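You operate a simulated robot arm through the tools that you are given. There is no shell and no other tool.

You run a simulated robot arm. Do the job below in one go: nothing can be reset, and whatever is moved stays where it is left.

Task
Set the roughness meter on the sample block, then put the block back.
Fine: run the meter on it, press SET, and swing the arm out again.
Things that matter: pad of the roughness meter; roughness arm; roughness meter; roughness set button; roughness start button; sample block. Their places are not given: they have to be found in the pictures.

It is judged by the outcome, as a careful person would: the job done as asked, and still so three seconds after it is handed in. It fails if anything else is knocked over, pushed out of place, dropped, spilled or broken.

Robot
A 6-joint arm with a four-finger gripper, fixed in place. Base frame: the origin is at the foot of the arm, x ahead of it, y to its left, z up; the work surface is at about z = 0.8. Lengths are in m, angles in degrees, forces in N, time in s.
With the tool pointing down near the work surface it reaches from about 0.26 to 0.68 m from the base axis. Its first joint turns from -166.0 to 166.0 degrees. Payload 3.43 kg.
The TCP is the grasp point between the finger pads, 0.03 m short of the fingertips. In the tool frame z runs along the fingers and y along their closing line. The gripper opens to 0.12 m. The gripper's body begins 0.085 m behind the TCP.
Orientation is that of the tool frame in the base frame, as [roll, pitch, yaw] about the fixed x, y, z axes, in that order (R = Rz(yaw) Ry(pitch) Rx(roll)). With the fingers straight down and closing along the base's y, the tool's x points along the base's -x, its y along +y and its z along -z.

Tools
- The arm moves only by the tool apply_moves. Its argument "moves" is text: rows parted by semicolons, each of 7 numbers parted by spaces: the turn, a rotation vector about the tool's x, y, z in units of 8 degrees (1.0 is 8 degrees), then the shift along the tool's x, y, z in units of 25 mm (1.0 is 25 mm), then the opening, from 0 (shut) to 1 (fully open). In form: rx ry rz x y z grip; .... A call has 1 to 20 rows; each row shifts and turns the commanded pose from where the row before left it, along the tool's axes as they then stand. A call with a number of a shift or a turn outside -1 to 1 is refused whole. A row lasts 0.2 s, in which the tool goes at most 0.05 m and 8.6 degrees; a call with a longer step from one row to the next is refused whole, and so is a gripper value outside its range. A pose out of reach is approached as far as the arm can. The call stops where the force on the tool passes 40 N (or 10 N more than at its start, if that is more) or the arm is blocked; 0.2 s more then pass. Each finger halts on what it meets, pressing with about 42 N; the grip force reading is that of the motor and also rises with nothing between the fingers. The clock runs only during rows and for 0.2 s after the last one: add rows that do not move to give the fingers time. It gives the time, the measured TCP pose, the force on the tool (base axes), the opening and the grip force at its end, in the units of the frame above (readings bear some noise), with the torque about the TCP (base axes, N m) and any sound that the robot's microphone picked up, and new pictures: "pictures" is both (left out), scene, wrist or none.
- Cameras (640 x 400 px; columns grow to the right, rows downward): "scene" is fixed at [0.4185, -0.6586, 1.5661]; the picture's right is [0.46, 0.89, 0.00], its down [0.78, -0.40, -0.48] and it looks along [-0.43, 0.22, -0.88] (base axes); focal length 330 px, centre (320, 200). "wrist" rides on the gripper at [0.071, -0.017, -0.121] in the tool frame; the picture's right is [0.23, 0.97, 0.00], its down [-0.81, 0.19, -0.55] and it looks along [-0.54, 0.13, 0.83] (tool axes); focal length 275 px, centre (320, 200).
- lift_body(by): slides the trunk up (or, below 0, down) by that many m; the arm rides with it, the base frame stays. It gives what a move gives, with no picture.
- pixel_to_xyz(camera, pixels): for up to 12 pixels [column, row] of the newest picture of that camera ("zoom" is the newest enlarged one), the place [x, y, z] in the base frame of the surface seen there, good to about 0.002 m, but the place of the scene camera against the robot may be out by one fixed shift of up to 0.025 m in any direction. No time passes.
- enlarge(camera, box): a new picture of the part [left, top, right, bottom] of that camera's present view, enlarged. No time passes.
- hand_in(): hands the job in; it is judged then, once.

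Open the gripper and draw the arm clear of the work before you hand the job in, unless the task says otherwise.

The tools are called by a JSON object that holds its "name" and its "arguments". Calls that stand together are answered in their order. apply_moves: Moves the arm, as the interface text tells. Its arguments: {"type":"object","properties":{"moves":{"type":"string"},"pictures":{"type":"string","enum":["both","scene","wrist","none"]}},"required":["moves"]} The other tools are called the same way: lift_body (by) slides the trunk up or down; pixel_to_xyz (camera, pixels) gives the place of the surface under pixels of a picture; enlarge (camera, box) takes an enlarged picture of a part of a camera's view; hand_in () hands the job in.

At the start:

```text
time_s: 0.0
ee_pos: [0.155, -0.4306, 1.2077]
ee_rot: [180.0, -0.1, 180.0]
force: [-0.6, -0.1, -0.5]
ft_torque: [0.03, -0.01, 0.03]
grip_width: 0.1199
gripper_force: 0.1
trunk travel left (down, up): [-0.175, 0.265]
```

scene: 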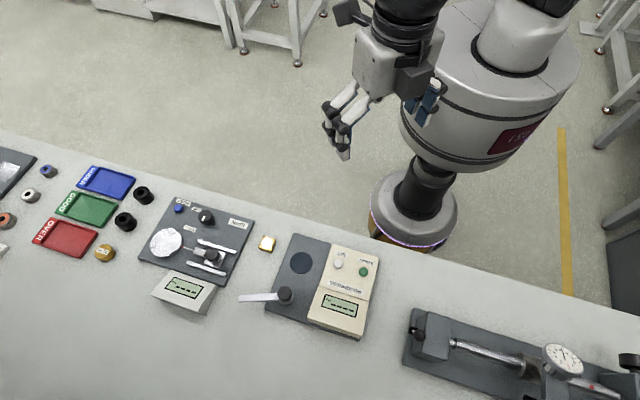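
wrist: 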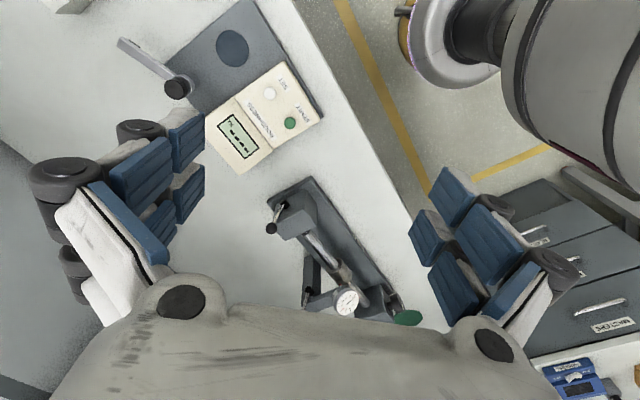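

The scene shows a device with a dark base, a round pad at (301,263), a swing arm at (265,297) and white/green buttons at (339,262)/(363,271), with a small golden block at (267,243). I enlarge these to identify them.

{"name": "enlarge", "arguments": {"camera": "scene", "box": [230, 220, 390, 350]}}

{"name": "enlarge", "arguments": {"camera": "wrist", "box": [100, 0, 350, 190]}}

{"name": "enlarge", "arguments": {"camera": "scene", "box": [130, 180, 290, 320]}}

```text
3.08 times, centred on (310, 285) of scene
```

zoom: 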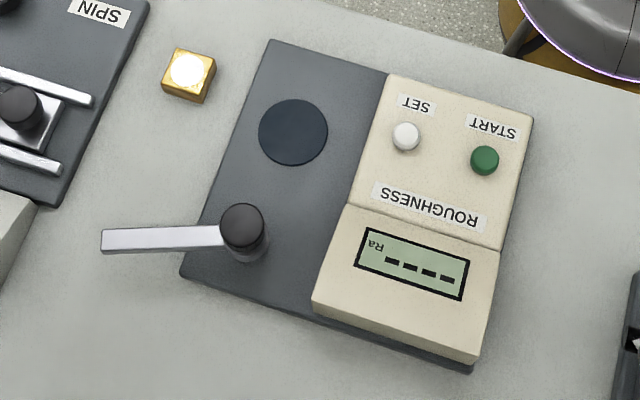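

```text
2.11 times, centred on (225, 95) of wrist
```

zoom: 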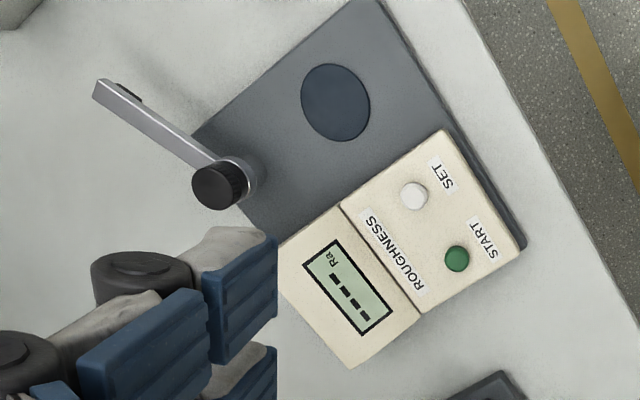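

```text
2.86 times, centred on (210, 250) of scene
```

zoom: 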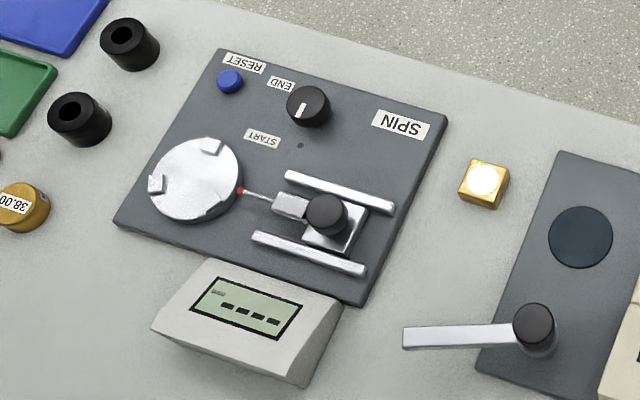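

The golden cube at scene (267,243) is the sample block; the swing arm pivots at the black knob. I read off positions from the scene picture.

{"name": "pixel_to_xyz", "arguments": {"camera": "scene", "pixels": [[267, 241], [301, 263], [285, 293], [243, 298], [270, 296], [338, 262], [363, 271], [340, 305], [255, 255], [294, 236], [372, 261], [266, 308]]}}

{"name": "pixel_to_xyz", "arguments": {"camera": "wrist", "pixels": [[232, 48], [177, 88], [122, 42], [150, 64], [269, 93], [290, 123], [238, 136], [232, 5], [322, 110]]}}

```text
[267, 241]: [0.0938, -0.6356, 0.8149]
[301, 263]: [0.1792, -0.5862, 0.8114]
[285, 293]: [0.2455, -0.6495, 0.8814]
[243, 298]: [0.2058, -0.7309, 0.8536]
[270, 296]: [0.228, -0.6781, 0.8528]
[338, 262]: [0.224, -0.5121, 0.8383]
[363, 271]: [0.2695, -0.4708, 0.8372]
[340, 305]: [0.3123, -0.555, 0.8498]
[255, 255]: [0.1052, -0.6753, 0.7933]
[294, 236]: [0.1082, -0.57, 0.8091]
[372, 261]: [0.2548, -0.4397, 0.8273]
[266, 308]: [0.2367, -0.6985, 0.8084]
```

```text
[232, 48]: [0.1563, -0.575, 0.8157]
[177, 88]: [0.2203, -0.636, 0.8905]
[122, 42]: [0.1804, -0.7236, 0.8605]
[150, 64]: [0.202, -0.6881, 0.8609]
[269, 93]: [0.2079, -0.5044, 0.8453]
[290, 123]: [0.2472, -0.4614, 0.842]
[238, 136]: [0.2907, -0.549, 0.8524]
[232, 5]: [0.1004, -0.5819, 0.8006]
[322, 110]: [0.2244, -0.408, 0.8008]
```

The wrist/scene readings differ by about (0.022, -0.010, -0.006), so the block is near (0.071, -0.626, 0.82) in the wrist (robot) frame. I move above it at z≈0.98 for a close look.

{"name": "apply_moves", "arguments": {"moves": "0 0 0 0.336 -0.78 0.91 1; 0 0 0 0.336 -0.78 0.91 1; 0 0 0 0.336 -0.78 0.91 1; 0 0 0 0.336 -0.78 0.91 1; 0 0 0 0.336 -0.78 0.91 1; 0 0 0 0.336 -0.78 0.91 1; 0 0 0 0.336 -0.78 0.91 1; 0 0 0 0.336 -0.78 0.91 1; 0 0 0 0.336 -0.78 0.91 1; 0 0 0 0.336 -0.78 0.91 1; 0 0 0 0 0 0 1"}}

```text
time_s: 2.4
ee_pos: [0.0706, -0.6257, 0.9779]
ee_rot: [-180.0, 0.0, -180.0]
force: [1.1, 0.0, 0.5]
ft_torque: [0.01, 0.0, 0.01]
grip_width: 0.1202
gripper_force: 0.0
trunk travel left (down, up): [-0.175, 0.265]
```

scene: 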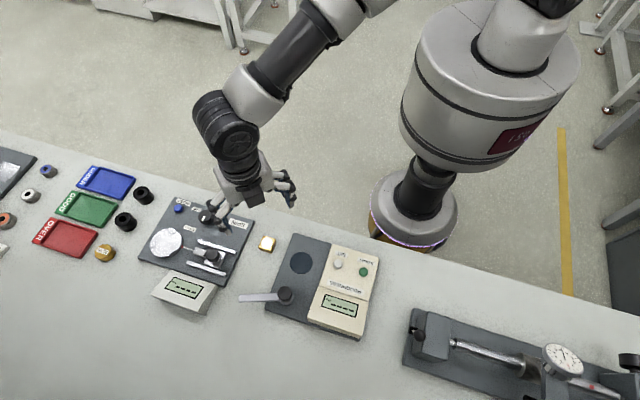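
wrist: 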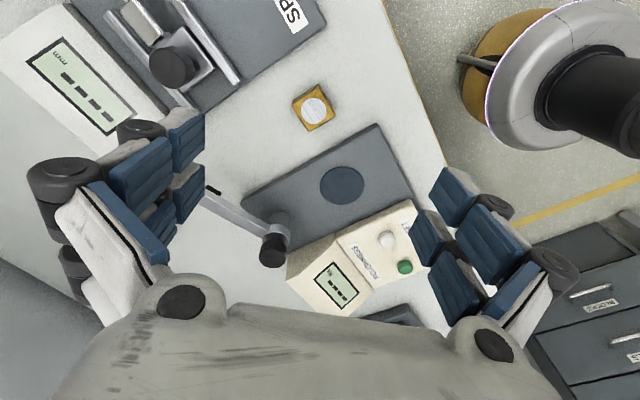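

The block is at wrist (313,107) as predicted; I enlarge that region and read the block's top corners for its orientation.

{"name": "enlarge", "arguments": {"camera": "wrist", "box": [270, 70, 360, 140]}}

{"name": "pixel_to_xyz", "arguments": {"camera": "wrist", "pixels": [[313, 109], [342, 185], [387, 239], [404, 267], [273, 249], [213, 190], [240, 222], [227, 214], [280, 215]]}}

```text
5.71 times, centred on (315, 105) of wrist
```

zoom: 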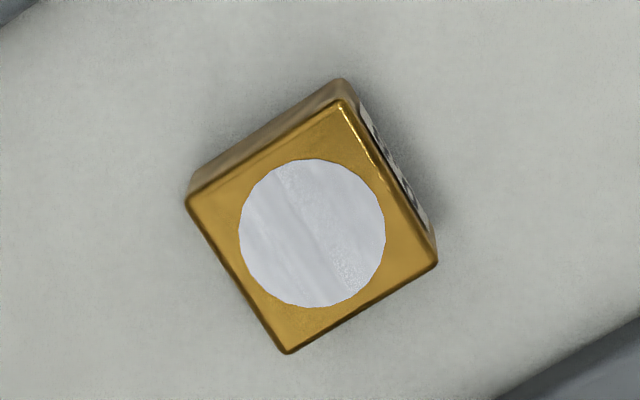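

```text
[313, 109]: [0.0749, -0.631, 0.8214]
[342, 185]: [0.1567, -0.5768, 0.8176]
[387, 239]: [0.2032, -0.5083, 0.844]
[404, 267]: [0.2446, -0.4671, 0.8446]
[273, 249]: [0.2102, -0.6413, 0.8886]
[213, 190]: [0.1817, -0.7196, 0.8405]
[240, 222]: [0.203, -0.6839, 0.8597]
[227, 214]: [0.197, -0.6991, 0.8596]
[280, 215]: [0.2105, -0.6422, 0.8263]
```

The block's top corners in the zoom are at about (187,200), (342,102), (436,260), (287,350). I read their places plus neighbouring table.

{"name": "pixel_to_xyz", "arguments": {"camera": "zoom", "pixels": [[195, 203], [340, 108], [430, 258], [288, 345], [313, 232], [150, 300], [500, 200]]}}

{"name": "enlarge", "arguments": {"camera": "wrist", "box": [180, 130, 340, 290]}}

{"name": "enlarge", "arguments": {"camera": "wrist", "box": [310, 110, 450, 290]}}

```text
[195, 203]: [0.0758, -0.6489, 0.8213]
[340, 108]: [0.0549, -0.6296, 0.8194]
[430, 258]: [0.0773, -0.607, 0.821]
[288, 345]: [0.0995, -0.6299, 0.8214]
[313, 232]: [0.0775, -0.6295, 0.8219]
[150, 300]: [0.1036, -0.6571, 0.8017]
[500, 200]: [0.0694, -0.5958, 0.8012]
```

```text
2.50 times, centred on (260, 210) of wrist
```

zoom: 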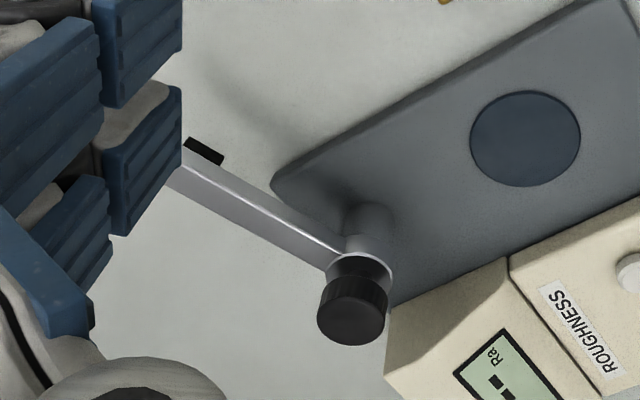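

```text
2.22 times, centred on (380, 200) of wrist
```

zoom: 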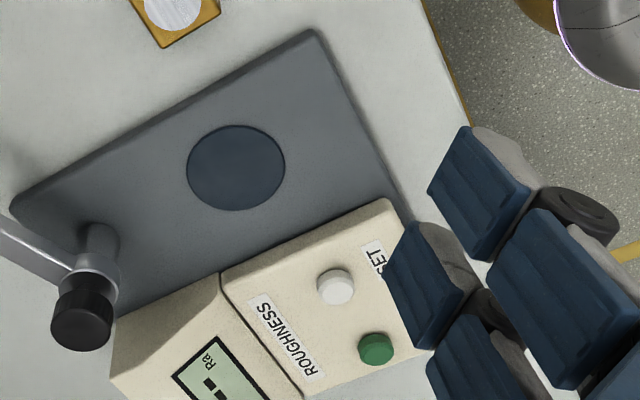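

The block's centre is ≈(0.077, -0.629), top z≈0.8215, edges at ~44°/134°, like the meter. I rotate the tool by 44° (yaw -136) and come lower, centred over the block, then look again.

{"name": "apply_moves", "arguments": {"moves": "0 0 0 -0.128 -0.066 0.8 1; 0 0 0 -0.128 -0.066 0.8 1; 0 0 -0.917 0 0 0 1; 0 0 -0.917 0 0 0 1; 0 0 -0.917 0 0 0 1; 0 0 -0.917 0 0 0 1; 0 0 -0.917 0 0 0 1; 0 0 -0.917 0 0 0 1; 0 0 0 0 0 0 1; 0 0 0 0 0 0 1"}}

```text
time_s: 4.6
ee_pos: [0.077, -0.6274, 0.9397]
ee_rot: [-179.9, 0.0, -135.9]
force: [0.1, 0.2, 0.3]
ft_torque: [0.01, -0.01, 0.04]
grip_width: 0.12
gripper_force: 0.2
trunk travel left (down, up): [-0.175, 0.265]
```

scene: 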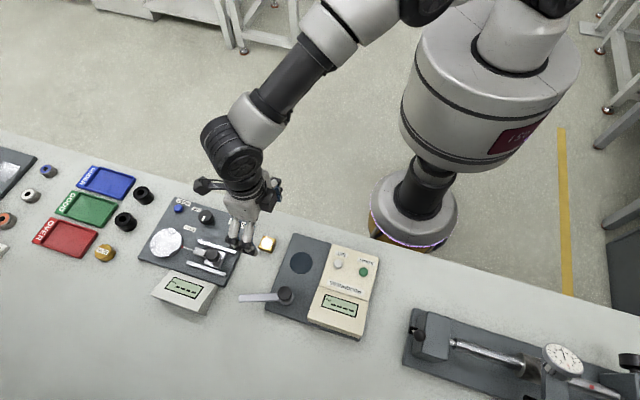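
wrist: 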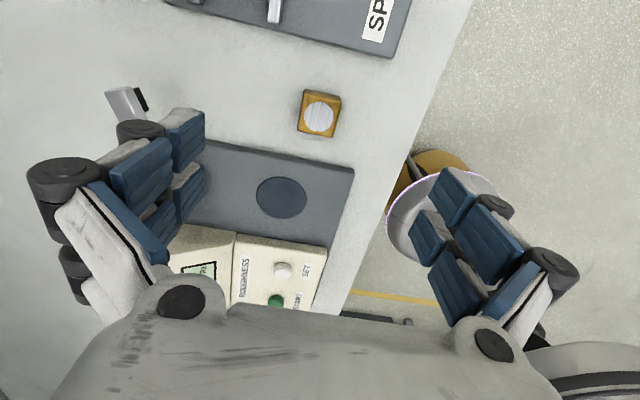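

The block is at wrist (320,116) now. I enlarge it to refine centre and orientation.

{"name": "enlarge", "arguments": {"camera": "wrist", "box": [280, 80, 360, 150]}}

{"name": "pixel_to_xyz", "arguments": {"camera": "wrist", "pixels": [[281, 196], [283, 270], [275, 300]]}}

```text
5.71 times, centred on (320, 115) of wrist
```

zoom: 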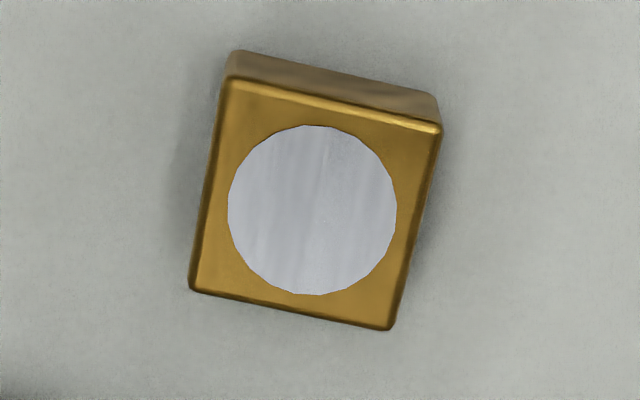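

```text
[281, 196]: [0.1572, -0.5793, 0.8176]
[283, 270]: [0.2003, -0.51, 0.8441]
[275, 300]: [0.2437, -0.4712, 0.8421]
```

I read the block's four top corners in this zoom.

{"name": "pixel_to_xyz", "arguments": {"camera": "zoom", "pixels": [[232, 88], [434, 133], [390, 322], [197, 286], [313, 210], [217, 185], [413, 230], [333, 110], [293, 306]]}}

```text
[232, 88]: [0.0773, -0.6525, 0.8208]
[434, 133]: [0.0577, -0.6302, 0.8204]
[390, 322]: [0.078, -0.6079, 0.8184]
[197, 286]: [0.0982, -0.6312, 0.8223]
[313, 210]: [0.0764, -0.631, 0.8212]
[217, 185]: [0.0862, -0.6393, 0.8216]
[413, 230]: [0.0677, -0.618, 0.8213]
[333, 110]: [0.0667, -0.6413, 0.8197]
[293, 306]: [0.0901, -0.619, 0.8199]
```

The block's centre is ≈(0.0777,-0.630), and yaw -136° matches its edges. I trim the position, narrow the opening to ~0.072 m and descend to TCP z≈0.836.

{"name": "apply_moves", "arguments": {"moves": "0 0 0 0.055 -0.103 0 0.8; 0 0 0 0 0 0.8 0.6; 0 0 0 0 0 0.8 0.6; 0 0 0 0 0 0.8 0.6; 0 0 0 0 0 0.8 0.6; 0 0 0 0 0 0.5 0.6; 0 0 0 0 0 0.4 0.6; 0 0 0 0 0 0 0.6; 0 0 0 0 0 0 0.6"}}

```text
time_s: 6.6
ee_pos: [0.0765, -0.6308, 0.838]
ee_rot: [180.0, 0.0, -135.9]
force: [1.0, 0.1, 0.4]
ft_torque: [-0.01, -0.03, -0.01]
grip_width: 0.0719
gripper_force: 0.0
trunk travel left (down, up): [-0.175, 0.265]
```

scene: 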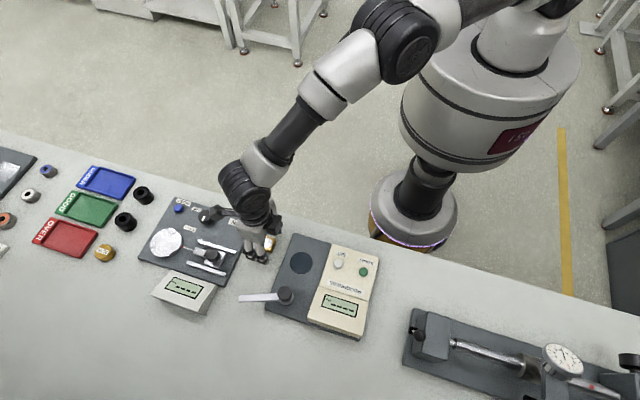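
wrist: 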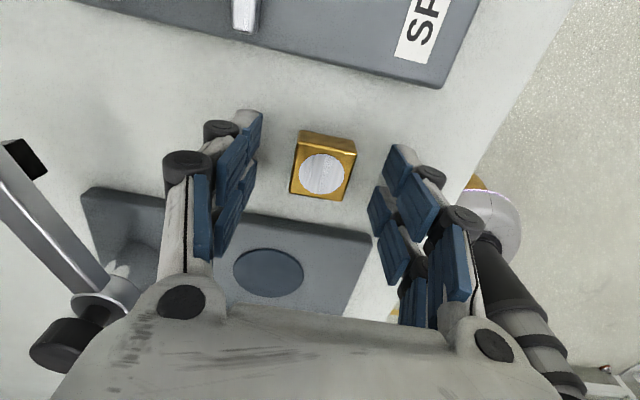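

The block at wrist (323,172) is centred between the fingers. I lower 3 mm more and close.

{"name": "apply_moves", "arguments": {"moves": "0 0 0 0 0 0.12 0.6; 0 0 0 0 0 0 0.6; 0 0 0 0 0 0 0; 0 0 0 0 0 0 0; 0 0 0 0 0 0 0; 0 0 0 0 0 0 0; 0 0 0 0 0 0 0; 0 0 0 0 0 0 0"}}

```text
time_s: 8.4
ee_pos: [0.0781, -0.6303, 0.8334]
ee_rot: [-179.9, 0.0, -136.0]
force: [-0.2, 1.3, 0.7]
ft_torque: [0.06, 0.06, -0.04]
grip_width: 0.0335
gripper_force: 41.8
trunk travel left (down, up): [-0.175, 0.265]
```

scene: 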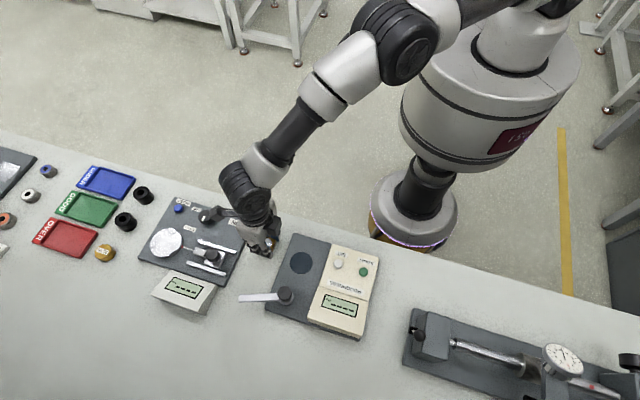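
wrist: 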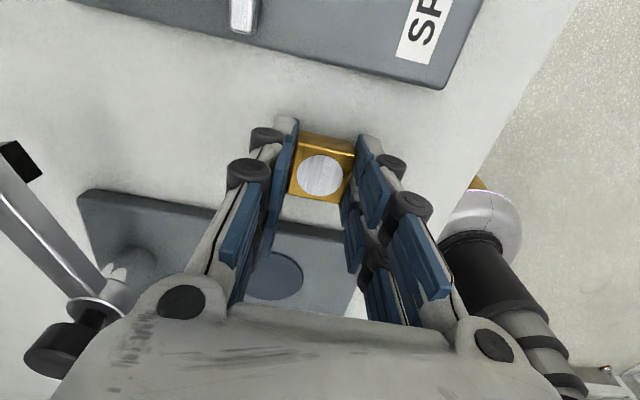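

The block is held (opening 0.0335 m, 42 N). I lift straight up 50 mm and look.

{"name": "apply_moves", "arguments": {"moves": "0 0 0 0 0 -0.5 0; 0 0 0 0 0 -0.75 0; 0 0 0 0 0 -0.75 0; 0 0 0 0 0 -0.5 0; 0 0 0 0 0 0 0"}}

```text
time_s: 9.6
ee_pos: [0.0781, -0.6305, 0.8964]
ee_rot: [-179.9, 0.0, -136.0]
force: [0.2, 0.3, -1.7]
ft_torque: [0.0, -0.03, -0.05]
grip_width: 0.0338
gripper_force: 42.1
trunk travel left (down, up): [-0.175, 0.265]
```

scene: 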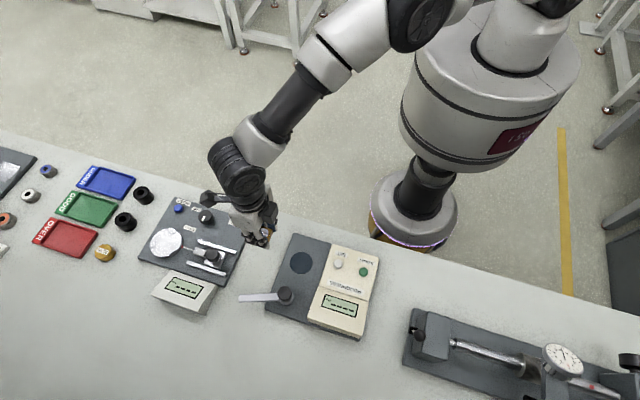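
wrist: 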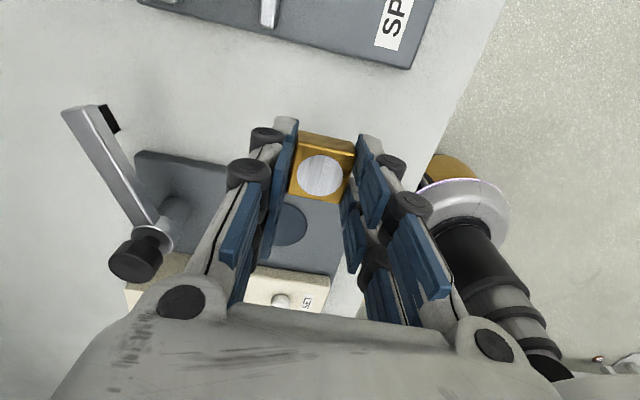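

The block is lifted cleanly. To measure the pad centre without the fingers in the way, I shift 60 mm along tool +y (away from the arm) and up a bit, so the pad shows left of the fingers.

{"name": "apply_moves", "arguments": {"moves": "0 0 0 0 0.8 -0.3 0; 0 0 0 0 0.8 -0.3 0; 0 0 0 0 0.8 -0.3 0; 0 0 0 0 0 0 0; 0 0 0 0 0 0 0"}}

```text
time_s: 10.8
ee_pos: [0.0349, -0.5872, 0.9191]
ee_rot: [179.9, -0.1, -136.0]
force: [1.3, 0.6, -1.3]
ft_torque: [0.0, 0.03, -0.03]
grip_width: 0.0335
gripper_force: 42.1
trunk travel left (down, up): [-0.175, 0.265]
```

scene: 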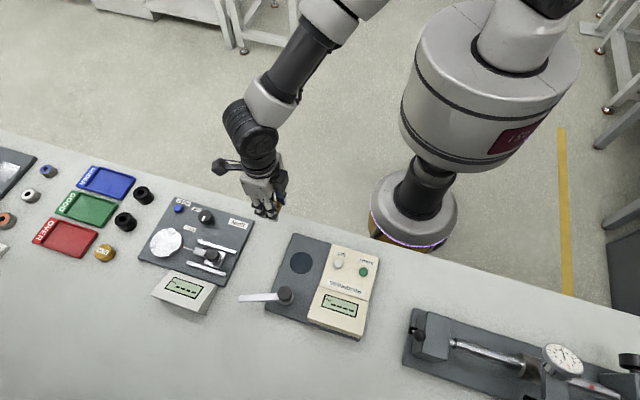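
wrist: 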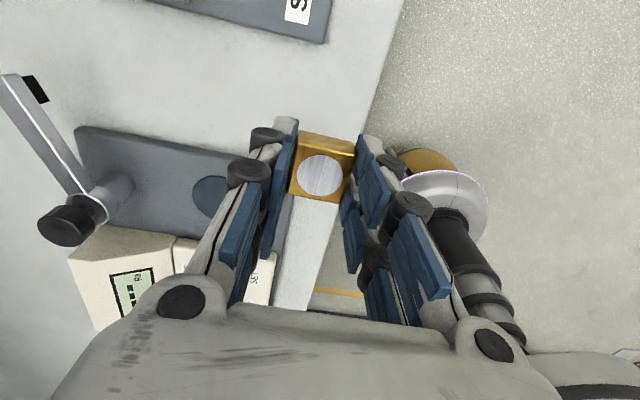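

The pad is half hidden behind the left finger at (212,195). I shift a further 40 mm along tool +y.

{"name": "apply_moves", "arguments": {"moves": "0 0 0 0 0.8 0 0; 0 0 0 0 0.8 0 0; 0 0 0 0 0 0 0; 0 0 0 0 0 0 0", "pictures": "wrist"}}

{"name": "enlarge", "arguments": {"camera": "wrist", "box": [0, 60, 240, 260]}}

```text
time_s: 11.8
ee_pos: [0.0084, -0.5587, 0.9186]
ee_rot: [-180.0, 0.0, -136.0]
force: [0.4, 0.2, -1.8]
ft_torque: [0.0, 0.01, 0.0]
grip_width: 0.0337
gripper_force: 42.6
trunk travel left (down, up): [-0.175, 0.265]
```

wrist: 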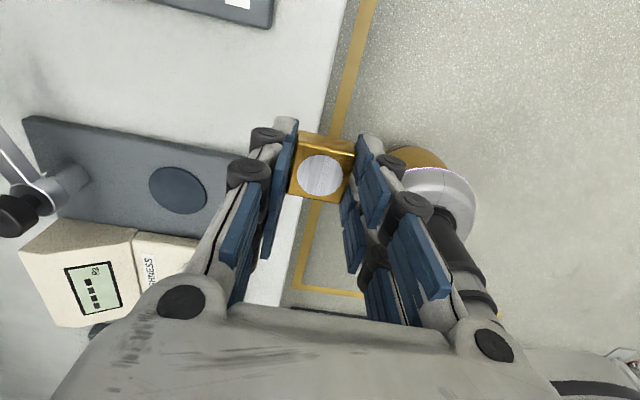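

```text
2.00 times, centred on (120, 160) of wrist
```

zoom: 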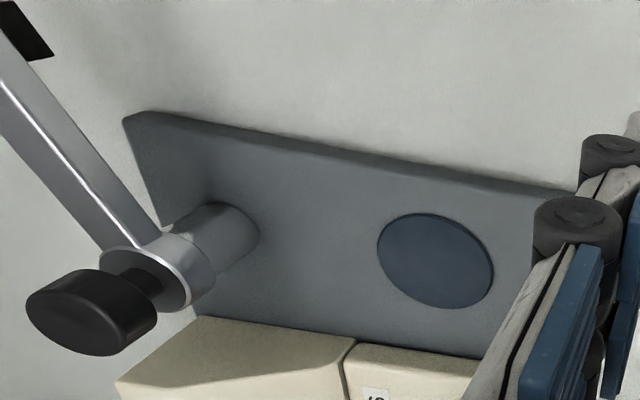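

Now the pad is fully visible in the zoom, an ellipse spanning about (377..493, 213..308). I read its edge points, the post base, the knob and the base edge.

{"name": "pixel_to_xyz", "arguments": {"camera": "zoom", "pixels": [[382, 243], [489, 277], [424, 217], [447, 303], [435, 260], [220, 235], [185, 265], [125, 305], [80, 315], [60, 160], [430, 320], [500, 190]]}}

{"name": "pixel_to_xyz", "arguments": {"camera": "wrist", "pixels": [[320, 176], [298, 142], [347, 150], [342, 196], [294, 190]]}}

```text
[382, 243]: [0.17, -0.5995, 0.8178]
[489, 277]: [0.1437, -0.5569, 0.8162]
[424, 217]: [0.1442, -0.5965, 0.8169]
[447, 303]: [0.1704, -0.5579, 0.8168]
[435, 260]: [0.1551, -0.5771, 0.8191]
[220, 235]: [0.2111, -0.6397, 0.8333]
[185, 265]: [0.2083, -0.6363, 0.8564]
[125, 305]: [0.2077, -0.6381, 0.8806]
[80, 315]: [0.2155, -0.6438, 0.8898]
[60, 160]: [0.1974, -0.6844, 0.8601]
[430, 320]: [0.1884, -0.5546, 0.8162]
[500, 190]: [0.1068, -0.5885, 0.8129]
```

```text
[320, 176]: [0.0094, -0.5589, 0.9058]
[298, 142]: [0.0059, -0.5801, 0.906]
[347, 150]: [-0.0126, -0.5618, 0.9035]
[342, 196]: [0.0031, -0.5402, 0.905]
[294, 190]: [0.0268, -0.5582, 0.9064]
```

Pad centre ≈(0.157,-0.5777), top z≈0.817; block sits centred on the TCP. I carry it over the pad at the present height.

{"name": "apply_moves", "arguments": {"moves": "0 0 0 -0.749 -0.936 0 0; 0 0 0 -0.749 -0.936 0 0; 0 0 0 -0.749 -0.936 0 0; 0 0 0 -0.749 -0.936 0 0; 0 0 0 -0.749 -0.936 0 0; 0 0 0 0 0 0 0; 0 0 0 0 0 0 0"}}

```text
time_s: 13.4
ee_pos: [0.1575, -0.5782, 0.9189]
ee_rot: [180.0, 0.0, -136.0]
force: [-0.8, 0.1, -0.9]
ft_torque: [-0.02, 0.02, 0.0]
grip_width: 0.0335
gripper_force: 41.8
trunk travel left (down, up): [-0.175, 0.265]
```

scene: 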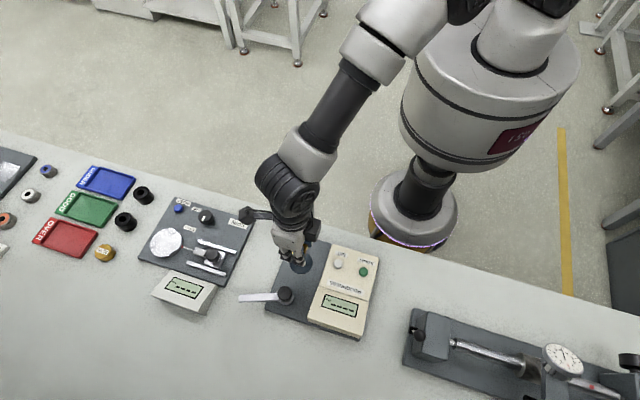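
wrist: 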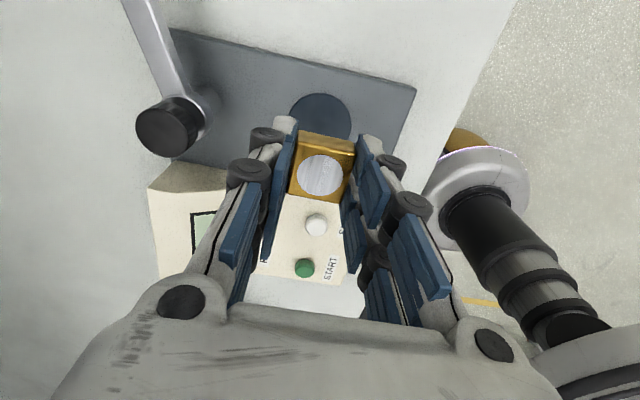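

The block hangs above the pad at (320,120) in the wrist view. I descend to TCP z≈0.854, just above contact.

{"name": "apply_moves", "arguments": {"moves": "0 0 0 0 0 0.8 0; 0 0 0 0 0 0.8 0; 0 0 0 0 0 0.6 0; 0 0 0 0 0 0.4 0; 0 0 0 0 0 0 0; 0 0 0 0 0 0 0"}}

```text
time_s: 14.8
ee_pos: [0.1575, -0.5791, 0.8542]
ee_rot: [-179.9, 0.0, -136.0]
force: [0.6, 0.4, -1.9]
ft_torque: [0.0, -0.02, -0.02]
grip_width: 0.0336
gripper_force: 41.9
trunk travel left (down, up): [-0.175, 0.265]
```

scene: 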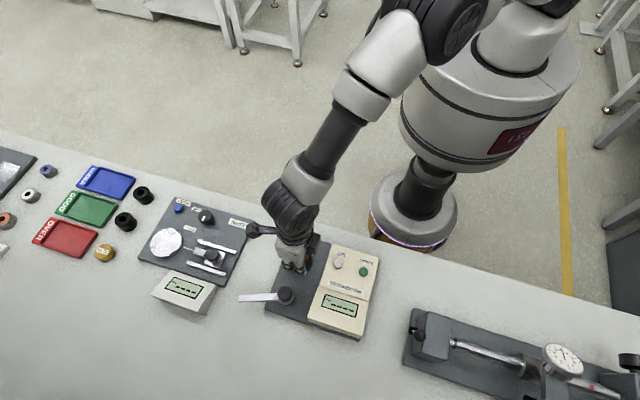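
wrist: 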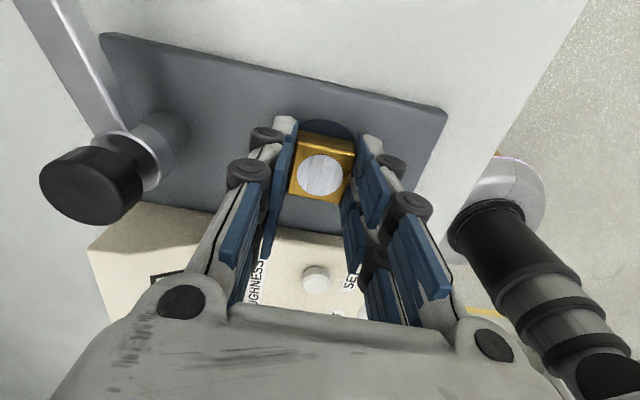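

Nearly down; the pad's crescent shows behind the block at (330,130). I step down 1 mm per row and watch the force.

{"name": "apply_moves", "arguments": {"moves": "0 0 0 0 0 0.04 0; 0 0 0 0 0 0.04 0; 0 0 0 0 0 0 0", "pictures": "none"}}

```text
time_s: 15.6
ee_pos: [0.1564, -0.5777, 0.852]
ee_rot: [180.0, 0.0, -136.0]
force: [0.1, 0.2, -2.2]
ft_torque: [-0.02, -0.02, 0.02]
grip_width: 0.0334
gripper_force: 42.1
trunk travel left (down, up): [-0.175, 0.265]
```

No contact yet (force z still about -2, the block's weight). I continue 1 mm at a time.

{"name": "apply_moves", "arguments": {"moves": "0 0 0 0 0 0.04 0; 0 0 0 0 0 0 0", "pictures": "none"}}

```text
time_s: 16.2
ee_pos: [0.1572, -0.5797, 0.8508]
ee_rot: [180.0, 0.0, -136.0]
force: [-0.7, -0.4, -1.8]
ft_torque: [0.0, -0.01, 0.01]
grip_width: 0.0335
gripper_force: 41.5
trunk travel left (down, up): [-0.175, 0.265]
```

Still no contact; another millimetre.

{"name": "apply_moves", "arguments": {"moves": "0 0 0 0 0 0.04 0; 0 0 0 0 0 0 0", "pictures": "none"}}

```text
time_s: 16.8
ee_pos: [0.1568, -0.5775, 0.8504]
ee_rot: [180.0, 0.0, -136.0]
force: [-0.1, -1.2, -2.1]
ft_torque: [0.02, -0.01, -0.01]
grip_width: 0.0335
gripper_force: 41.9
trunk travel left (down, up): [-0.175, 0.265]
```

Force unchanged; another millimetre.

{"name": "apply_moves", "arguments": {"moves": "0 0 0 0 0 0.04 0; 0 0 0 0 0 0 0", "pictures": "none"}}

```text
time_s: 17.4
ee_pos: [0.1567, -0.5788, 0.8498]
ee_rot: [-180.0, 0.0, -136.0]
force: [0.0, 0.2, -1.5]
ft_torque: [0.0, -0.01, -0.01]
grip_width: 0.0333
gripper_force: 41.6
trunk travel left (down, up): [-0.175, 0.265]
```

Still only the block's weight is felt. One more millimetre, with a wrist picture to check the gap.

{"name": "apply_moves", "arguments": {"moves": "0 0 0 0 0 0.04 0; 0 0 0 0 0 0 0", "pictures": "wrist"}}

{"name": "enlarge", "arguments": {"camera": "wrist", "box": [270, 100, 380, 220]}}

```text
time_s: 18.0
ee_pos: [0.1572, -0.5789, 0.8483]
ee_rot: [-180.0, 0.0, -136.0]
force: [-1.2, 1.3, 0.5]
ft_torque: [0.04, 0.04, 0.0]
grip_width: 0.0334
gripper_force: 42.5
trunk travel left (down, up): [-0.175, 0.265]
```

wrist: 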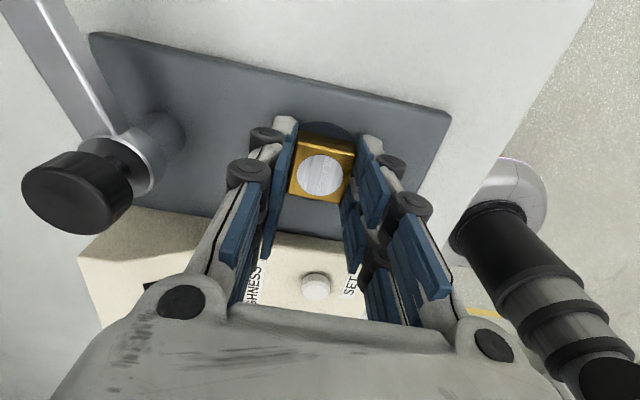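

```text
3.33 times, centred on (325, 160) of wrist
```

zoom: 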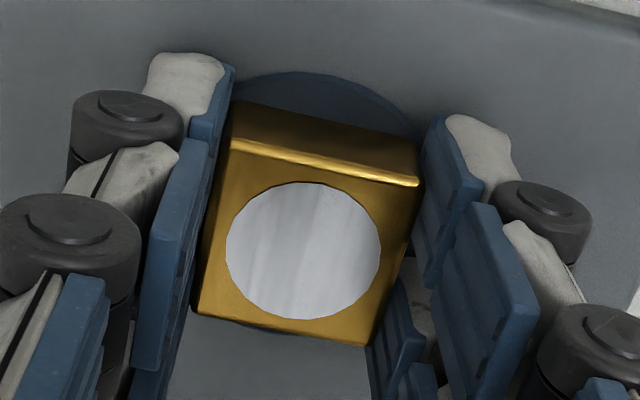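

Force z changed from -2 to +0.5 N: the block rests on the pad, centred with the pad's crescent visible behind it. I open to 0.06 m and rise straight up.

{"name": "apply_moves", "arguments": {"moves": "0 0 0 0 0 0 0.4; 0 0 0 0 0 0 0.5; 0 0 0 0 0 0 0.5; 0 0 0 0 0 0 0.5; 0 0 0 0 0 -0.4 0.5; 0 0 0 0 0 -0.8 0.5; 0 0 0 0 0 -0.8 0.5; 0 0 0 0 0 -0.8 0.5; 0 0 0 0 0 -0.8 0.5; 0 0 0 0 0 0 0.5; 0 0 0 0 0 0 0.5"}}

```text
time_s: 20.4
ee_pos: [0.1585, -0.5775, 0.9392]
ee_rot: [180.0, 0.0, -136.0]
force: [0.3, 0.4, -0.2]
ft_torque: [0.03, -0.02, 0.02]
grip_width: 0.0601
gripper_force: 0.1
trunk travel left (down, up): [-0.175, 0.265]
```

scene: 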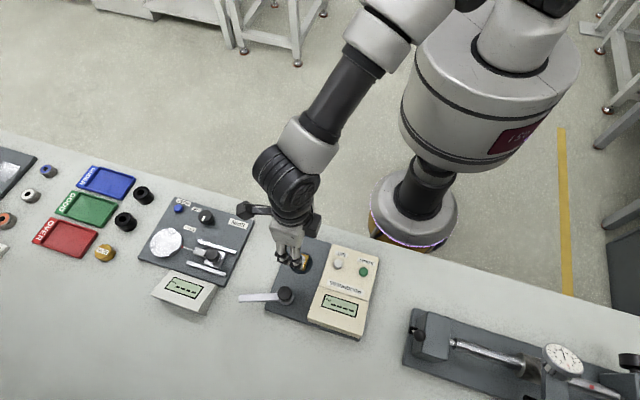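
wrist: 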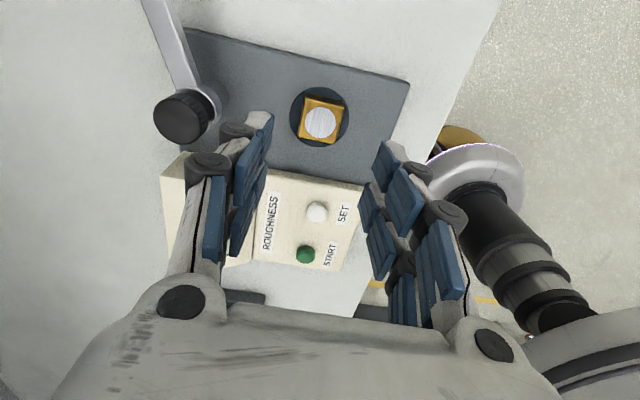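

The block sits centred on the pad at wrist (321,121). I enlarge and measure it, the buttons and the arm.

{"name": "enlarge", "arguments": {"camera": "wrist", "box": [140, 0, 420, 180]}}

{"name": "pixel_to_xyz", "arguments": {"camera": "wrist", "pixels": [[320, 122], [295, 110], [316, 211], [305, 254], [181, 117], [166, 30], [178, 65], [206, 100], [190, 90], [155, 0]]}}

{"name": "enlarge", "arguments": {"camera": "scene", "box": [230, 220, 390, 340]}}

```text
2.22 times, centred on (280, 90) of wrist
```

zoom: 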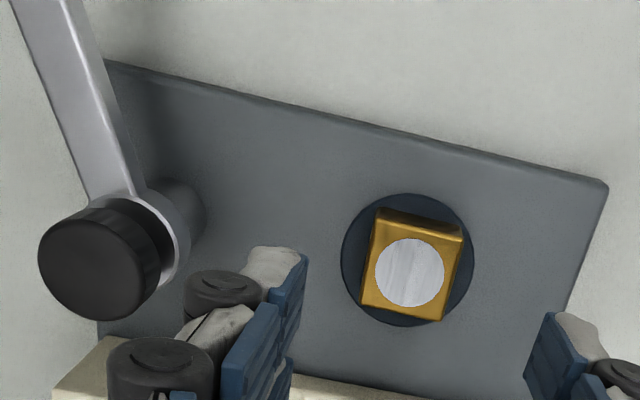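

```text
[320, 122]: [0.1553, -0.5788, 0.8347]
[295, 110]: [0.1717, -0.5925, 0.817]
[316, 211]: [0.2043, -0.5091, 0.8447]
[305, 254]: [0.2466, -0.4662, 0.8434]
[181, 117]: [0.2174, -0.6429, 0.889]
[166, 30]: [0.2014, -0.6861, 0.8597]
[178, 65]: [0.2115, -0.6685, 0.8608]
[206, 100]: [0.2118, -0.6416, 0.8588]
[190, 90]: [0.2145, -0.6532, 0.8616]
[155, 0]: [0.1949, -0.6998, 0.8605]
```

```text
3.33 times, centred on (310, 280) of scene
```

zoom: 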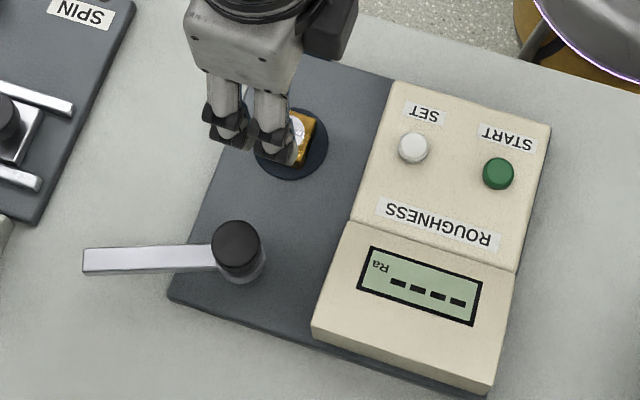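

The block is centred on the pad, the display shows dashes. To swing the arm in I must push the bar from its far (+x) side, near reach limit, so I rise, close the fingers, tilt the tool 20° outward and move above a spot beside the bar.

{"name": "apply_moves", "arguments": {"moves": "0 0 0 0 0 -0.6 0; 0 0 0 0 0 -0.6 0; 0.737 0.388 0 0 0 0 0; 0.737 0.388 0 0 0 0 0; 0.737 0.388 0 0 0 0 0; 0 0 0 0.218 -0.856 0.313 0; 0 0 0 0.218 -0.856 0.313 0; 0 0 0 0.218 -0.856 0.313 0; 0 0 0 0.218 -0.856 0.313 0; 0 0 0 0.218 -0.856 0.313 0; 0 0 0 0.218 -0.856 0.313 0; 0 0 0 0 0 0 0; 0 0 0 0 0 0 0"}}

{"name": "pixel_to_xyz", "arguments": {"camera": "scene", "pixels": [[308, 317], [268, 309], [242, 296], [242, 302], [270, 292]]}}

```text
time_s: 23.2
ee_pos: [0.2251, -0.7005, 0.969]
ee_rot: [-162.3, -9.2, -137.5]
force: [-0.5, -0.6, -0.9]
ft_torque: [0.01, 0.01, -0.01]
grip_width: 0.0
gripper_force: 33.2
trunk travel left (down, up): [-0.175, 0.265]
```

scene: 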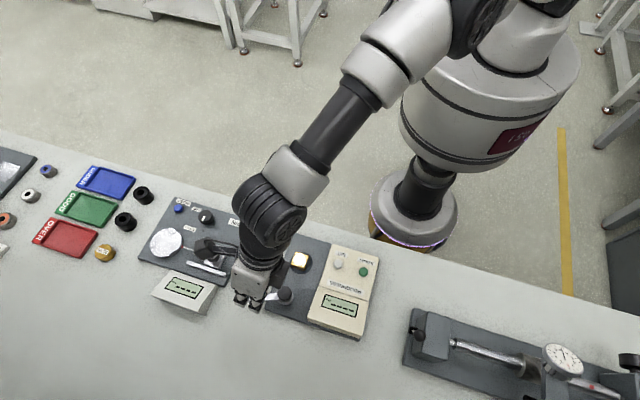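
wrist: 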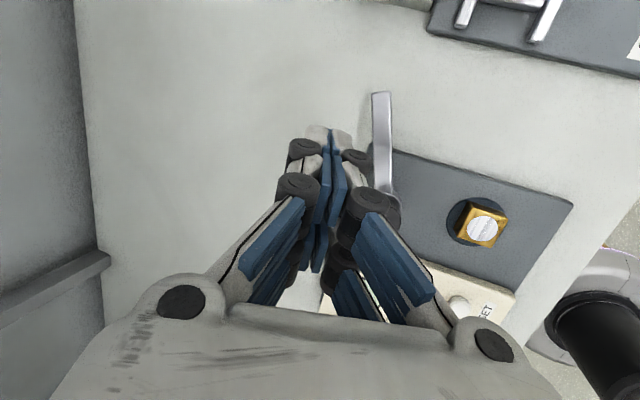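

```text
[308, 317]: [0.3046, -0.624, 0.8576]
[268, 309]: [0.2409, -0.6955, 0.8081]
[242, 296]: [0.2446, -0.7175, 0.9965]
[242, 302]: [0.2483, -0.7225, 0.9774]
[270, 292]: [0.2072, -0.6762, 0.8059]
```

The tool reached the spot with the tilt as intended. I enlarge the wrist view around the bar to get its exact edges, stylus and clearance to the fingers.

{"name": "enlarge", "arguments": {"camera": "wrist", "box": [290, 70, 450, 230]}}

{"name": "pixel_to_xyz", "arguments": {"camera": "wrist", "pixels": [[375, 96], [388, 95], [374, 120], [391, 125], [377, 150], [392, 160], [383, 190], [384, 130], [326, 140], [481, 228], [360, 100], [381, 110]]}}

```text
2.50 times, centred on (370, 150) of wrist
```

zoom: 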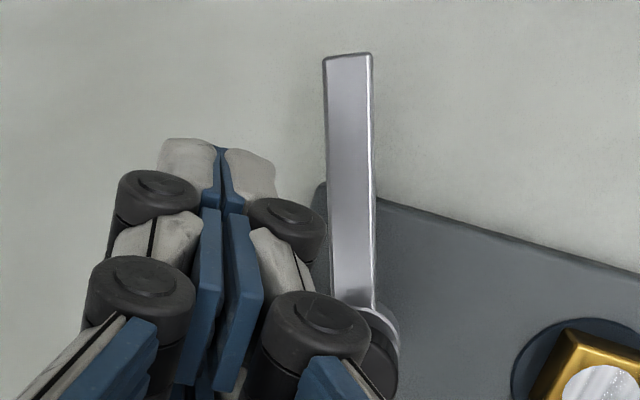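

```text
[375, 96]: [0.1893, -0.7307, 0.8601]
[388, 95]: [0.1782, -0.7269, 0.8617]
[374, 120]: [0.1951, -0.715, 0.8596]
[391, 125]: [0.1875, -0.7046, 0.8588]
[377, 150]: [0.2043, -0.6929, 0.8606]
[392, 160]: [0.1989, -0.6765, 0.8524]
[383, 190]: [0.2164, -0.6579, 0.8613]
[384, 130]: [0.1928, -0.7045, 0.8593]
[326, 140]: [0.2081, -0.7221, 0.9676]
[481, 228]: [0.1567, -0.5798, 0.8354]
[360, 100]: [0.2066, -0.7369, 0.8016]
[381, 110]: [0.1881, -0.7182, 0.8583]
```

The bar runs from the knob (0.2174,-0.6429) at -111.5°, ~12 mm wide, tip at radius 0.092. Before pushing I test in free air whether this radius (0.736 m) can be reached with the tool straight down, by undoing the tilt here.

{"name": "apply_moves", "arguments": {"moves": "-0.737 -0.388 0 0 0 0 0; -0.737 -0.388 0 0 0 0 0; -0.737 -0.388 0 0 0 0 0; 0 0 0 0 0 0 0; 0 0 0 0 0 0 0", "pictures": "none"}}

```text
time_s: 24.4
ee_pos: [0.2133, -0.6578, 0.9734]
ee_rot: [180.0, 0.0, -136.0]
force: [0.4, -0.5, 0.2]
ft_torque: [-0.02, 0.02, 0.01]
grip_width: 0.0
gripper_force: 33.6
out of reach, approached as far as the arm can: row 2, 3
trunk travel left (down, up): [-0.175, 0.265]
```

Tool-down reach ends near 0.69 m, so the tilt is needed. I restore the 20° outward tilt and spin the tool -23° about its axis so the fingers can straddle the bar, opening to ~0.042 m.

{"name": "apply_moves", "arguments": {"moves": "0.737 0.388 0 0 0 0 0.35; 0.737 0.388 0 0 0 0 0.35; 0.737 0.388 0 0 0 0 0.35; 0 0 -0.958 0 0 0 0.35; 0 0 -0.958 0 0 0 0.35; 0 0 -0.958 0 0 0 0.35; 0 0 0 0 0 0 0.35; 0 0 0 0 0 0 0.35"}}

```text
time_s: 26.2
ee_pos: [0.2127, -0.657, 0.9751]
ee_rot: [-167.0, -15.3, -114.6]
force: [0.3, 0.7, 0.4]
ft_torque: [-0.02, -0.01, 0.0]
grip_width: 0.0417
gripper_force: 0.0
trunk travel left (down, up): [-0.175, 0.265]
```

scene: 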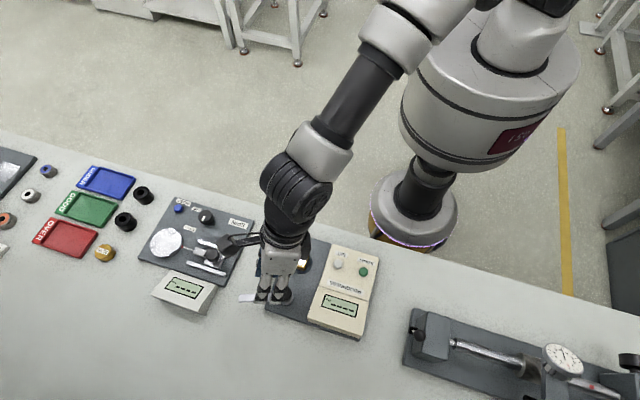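
wrist: 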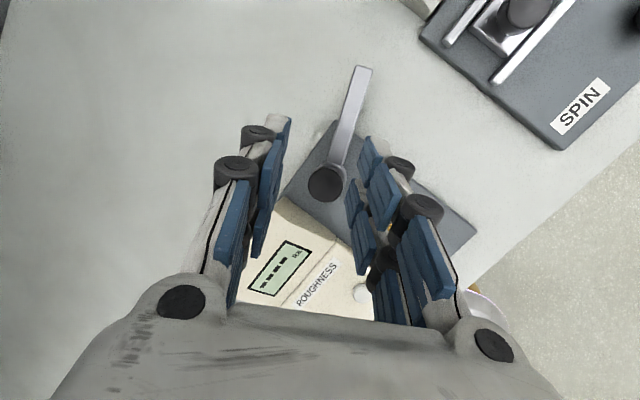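

The tilt/spin is as planned with TCP at (0.2127,-0.657,0.975). The bar shows from the knob (327,182) to its tip (362,68); I read its edges once more.

{"name": "enlarge", "arguments": {"camera": "wrist", "box": [280, 50, 420, 220]}}

{"name": "pixel_to_xyz", "arguments": {"camera": "wrist", "pixels": [[357, 67], [371, 69], [345, 110], [360, 115], [333, 155], [346, 160], [326, 180], [352, 90], [340, 140], [313, 170], [338, 195]]}}

```text
2.35 times, centred on (350, 135) of wrist
```

zoom: 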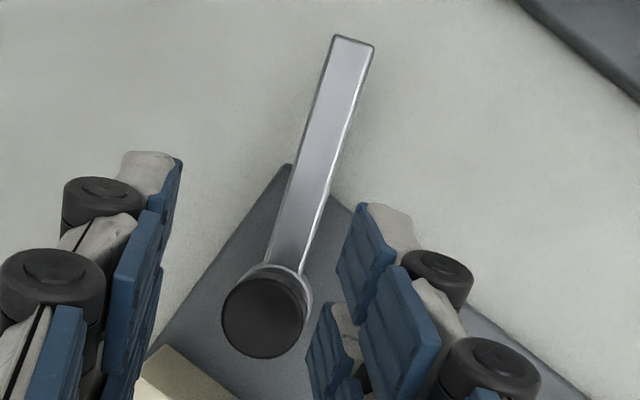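

```text
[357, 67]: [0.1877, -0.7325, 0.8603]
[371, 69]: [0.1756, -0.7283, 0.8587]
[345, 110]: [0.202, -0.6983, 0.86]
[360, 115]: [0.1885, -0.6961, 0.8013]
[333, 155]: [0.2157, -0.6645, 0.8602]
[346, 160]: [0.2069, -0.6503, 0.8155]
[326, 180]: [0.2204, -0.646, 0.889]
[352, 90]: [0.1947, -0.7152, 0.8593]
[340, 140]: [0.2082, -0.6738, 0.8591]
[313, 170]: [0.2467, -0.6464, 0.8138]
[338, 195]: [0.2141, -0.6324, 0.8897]
```

Bar centreline passes ≈(0.198,-0.693) at 55 mm from the pivot (≈(0.2187,-0.6425)). I move the TCP over it and descend to z≈0.90, tips still above the bar.

{"name": "apply_moves", "arguments": {"moves": "0 0 0 0.66 0.09 0.165 0.35; 0 0 0 0.66 0.09 0.165 0.35; 0 0 0 0 0 0 0.35; 0 0 0 -0.264 0.217 0.94 0.35; 0 0 0 -0.264 0.217 0.94 0.35; 0 0 0 -0.264 0.217 0.94 0.35; 0 0 0 0 0 0 0.35; 0 0 0 0 0 0 0.35"}}

{"name": "enlarge", "arguments": {"camera": "wrist", "box": [220, 80, 440, 260]}}

```text
time_s: 28.0
ee_pos: [0.1965, -0.6868, 0.899]
ee_rot: [-167.0, -15.3, -114.7]
force: [0.3, 0.5, -0.2]
ft_torque: [0.01, 0.0, 0.03]
grip_width: 0.0419
gripper_force: 0.0
trunk travel left (down, up): [-0.175, 0.265]
```

scene: 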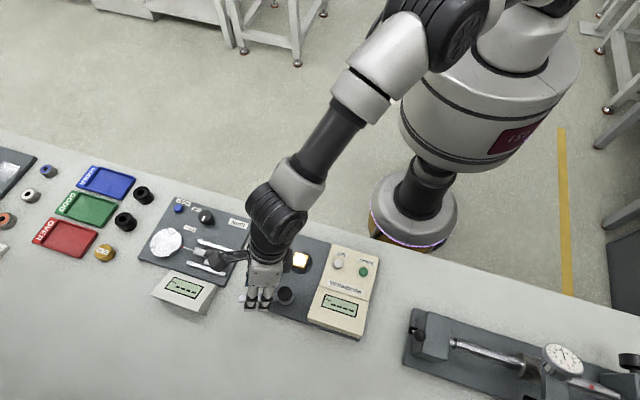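
wrist: 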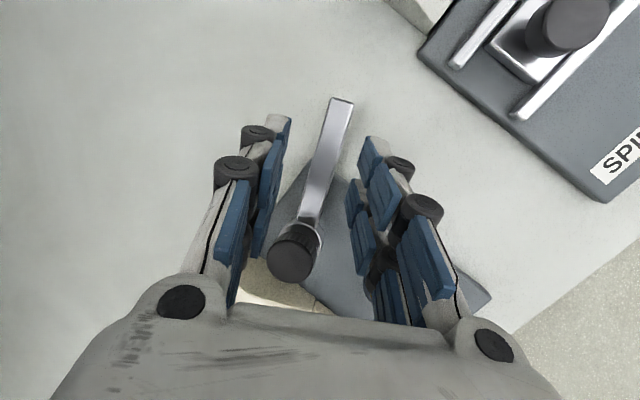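

```text
2.22 times, centred on (330, 170) of wrist
```

zoom: 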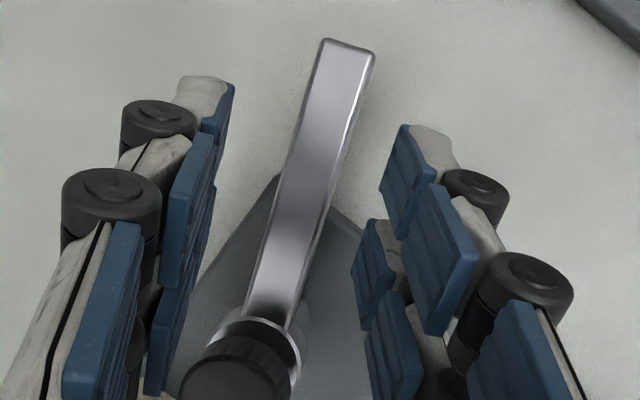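

The bar lies nicely between the fingers. I descend the remaining 25 mm to z≈0.874.

{"name": "apply_moves", "arguments": {"moves": "0 0 0 -0.132 0.1085 0.47 0.35; 0 0 0 -0.132 0.1085 0.47 0.35; 0 0 0 0 0 0 0.35; 0 0 0 0 0 0 0.35"}}

{"name": "enlarge", "arguments": {"camera": "wrist", "box": [220, 80, 440, 260]}}

```text
time_s: 29.0
ee_pos: [0.1954, -0.6872, 0.8726]
ee_rot: [-167.0, -15.3, -114.6]
force: [0.1, 0.2, -0.3]
ft_torque: [0.01, -0.01, 0.02]
grip_width: 0.042
gripper_force: 0.1
trunk travel left (down, up): [-0.175, 0.265]
```

scene: 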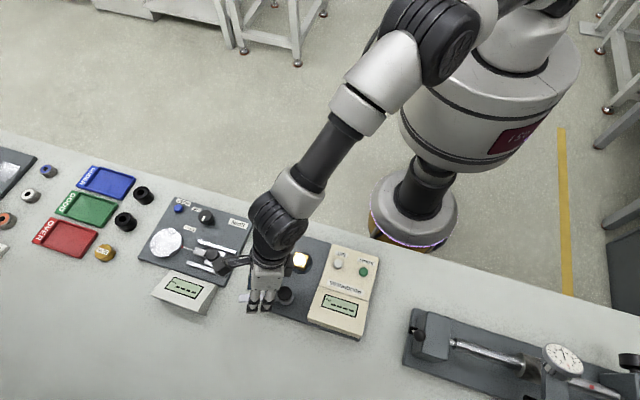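
wrist: 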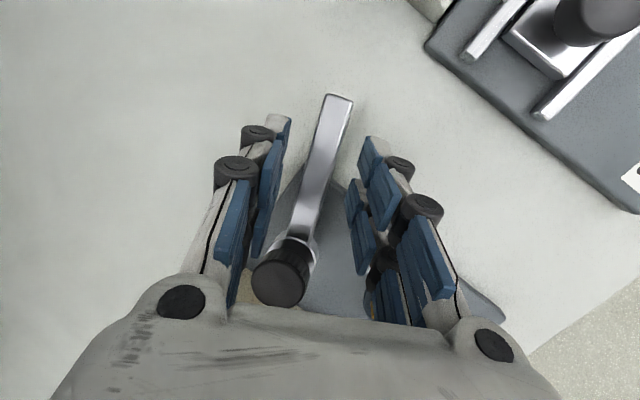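

```text
2.22 times, centred on (330, 170) of wrist
```

zoom: 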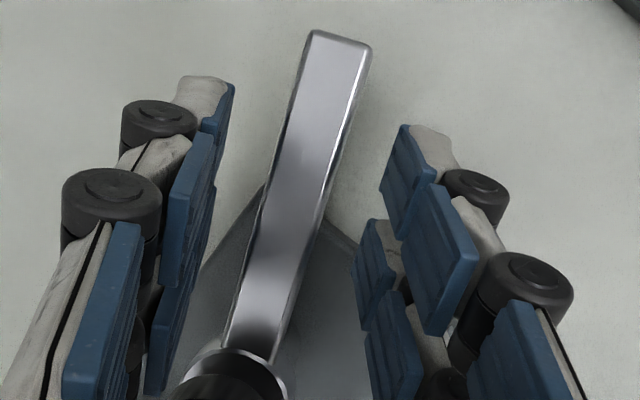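

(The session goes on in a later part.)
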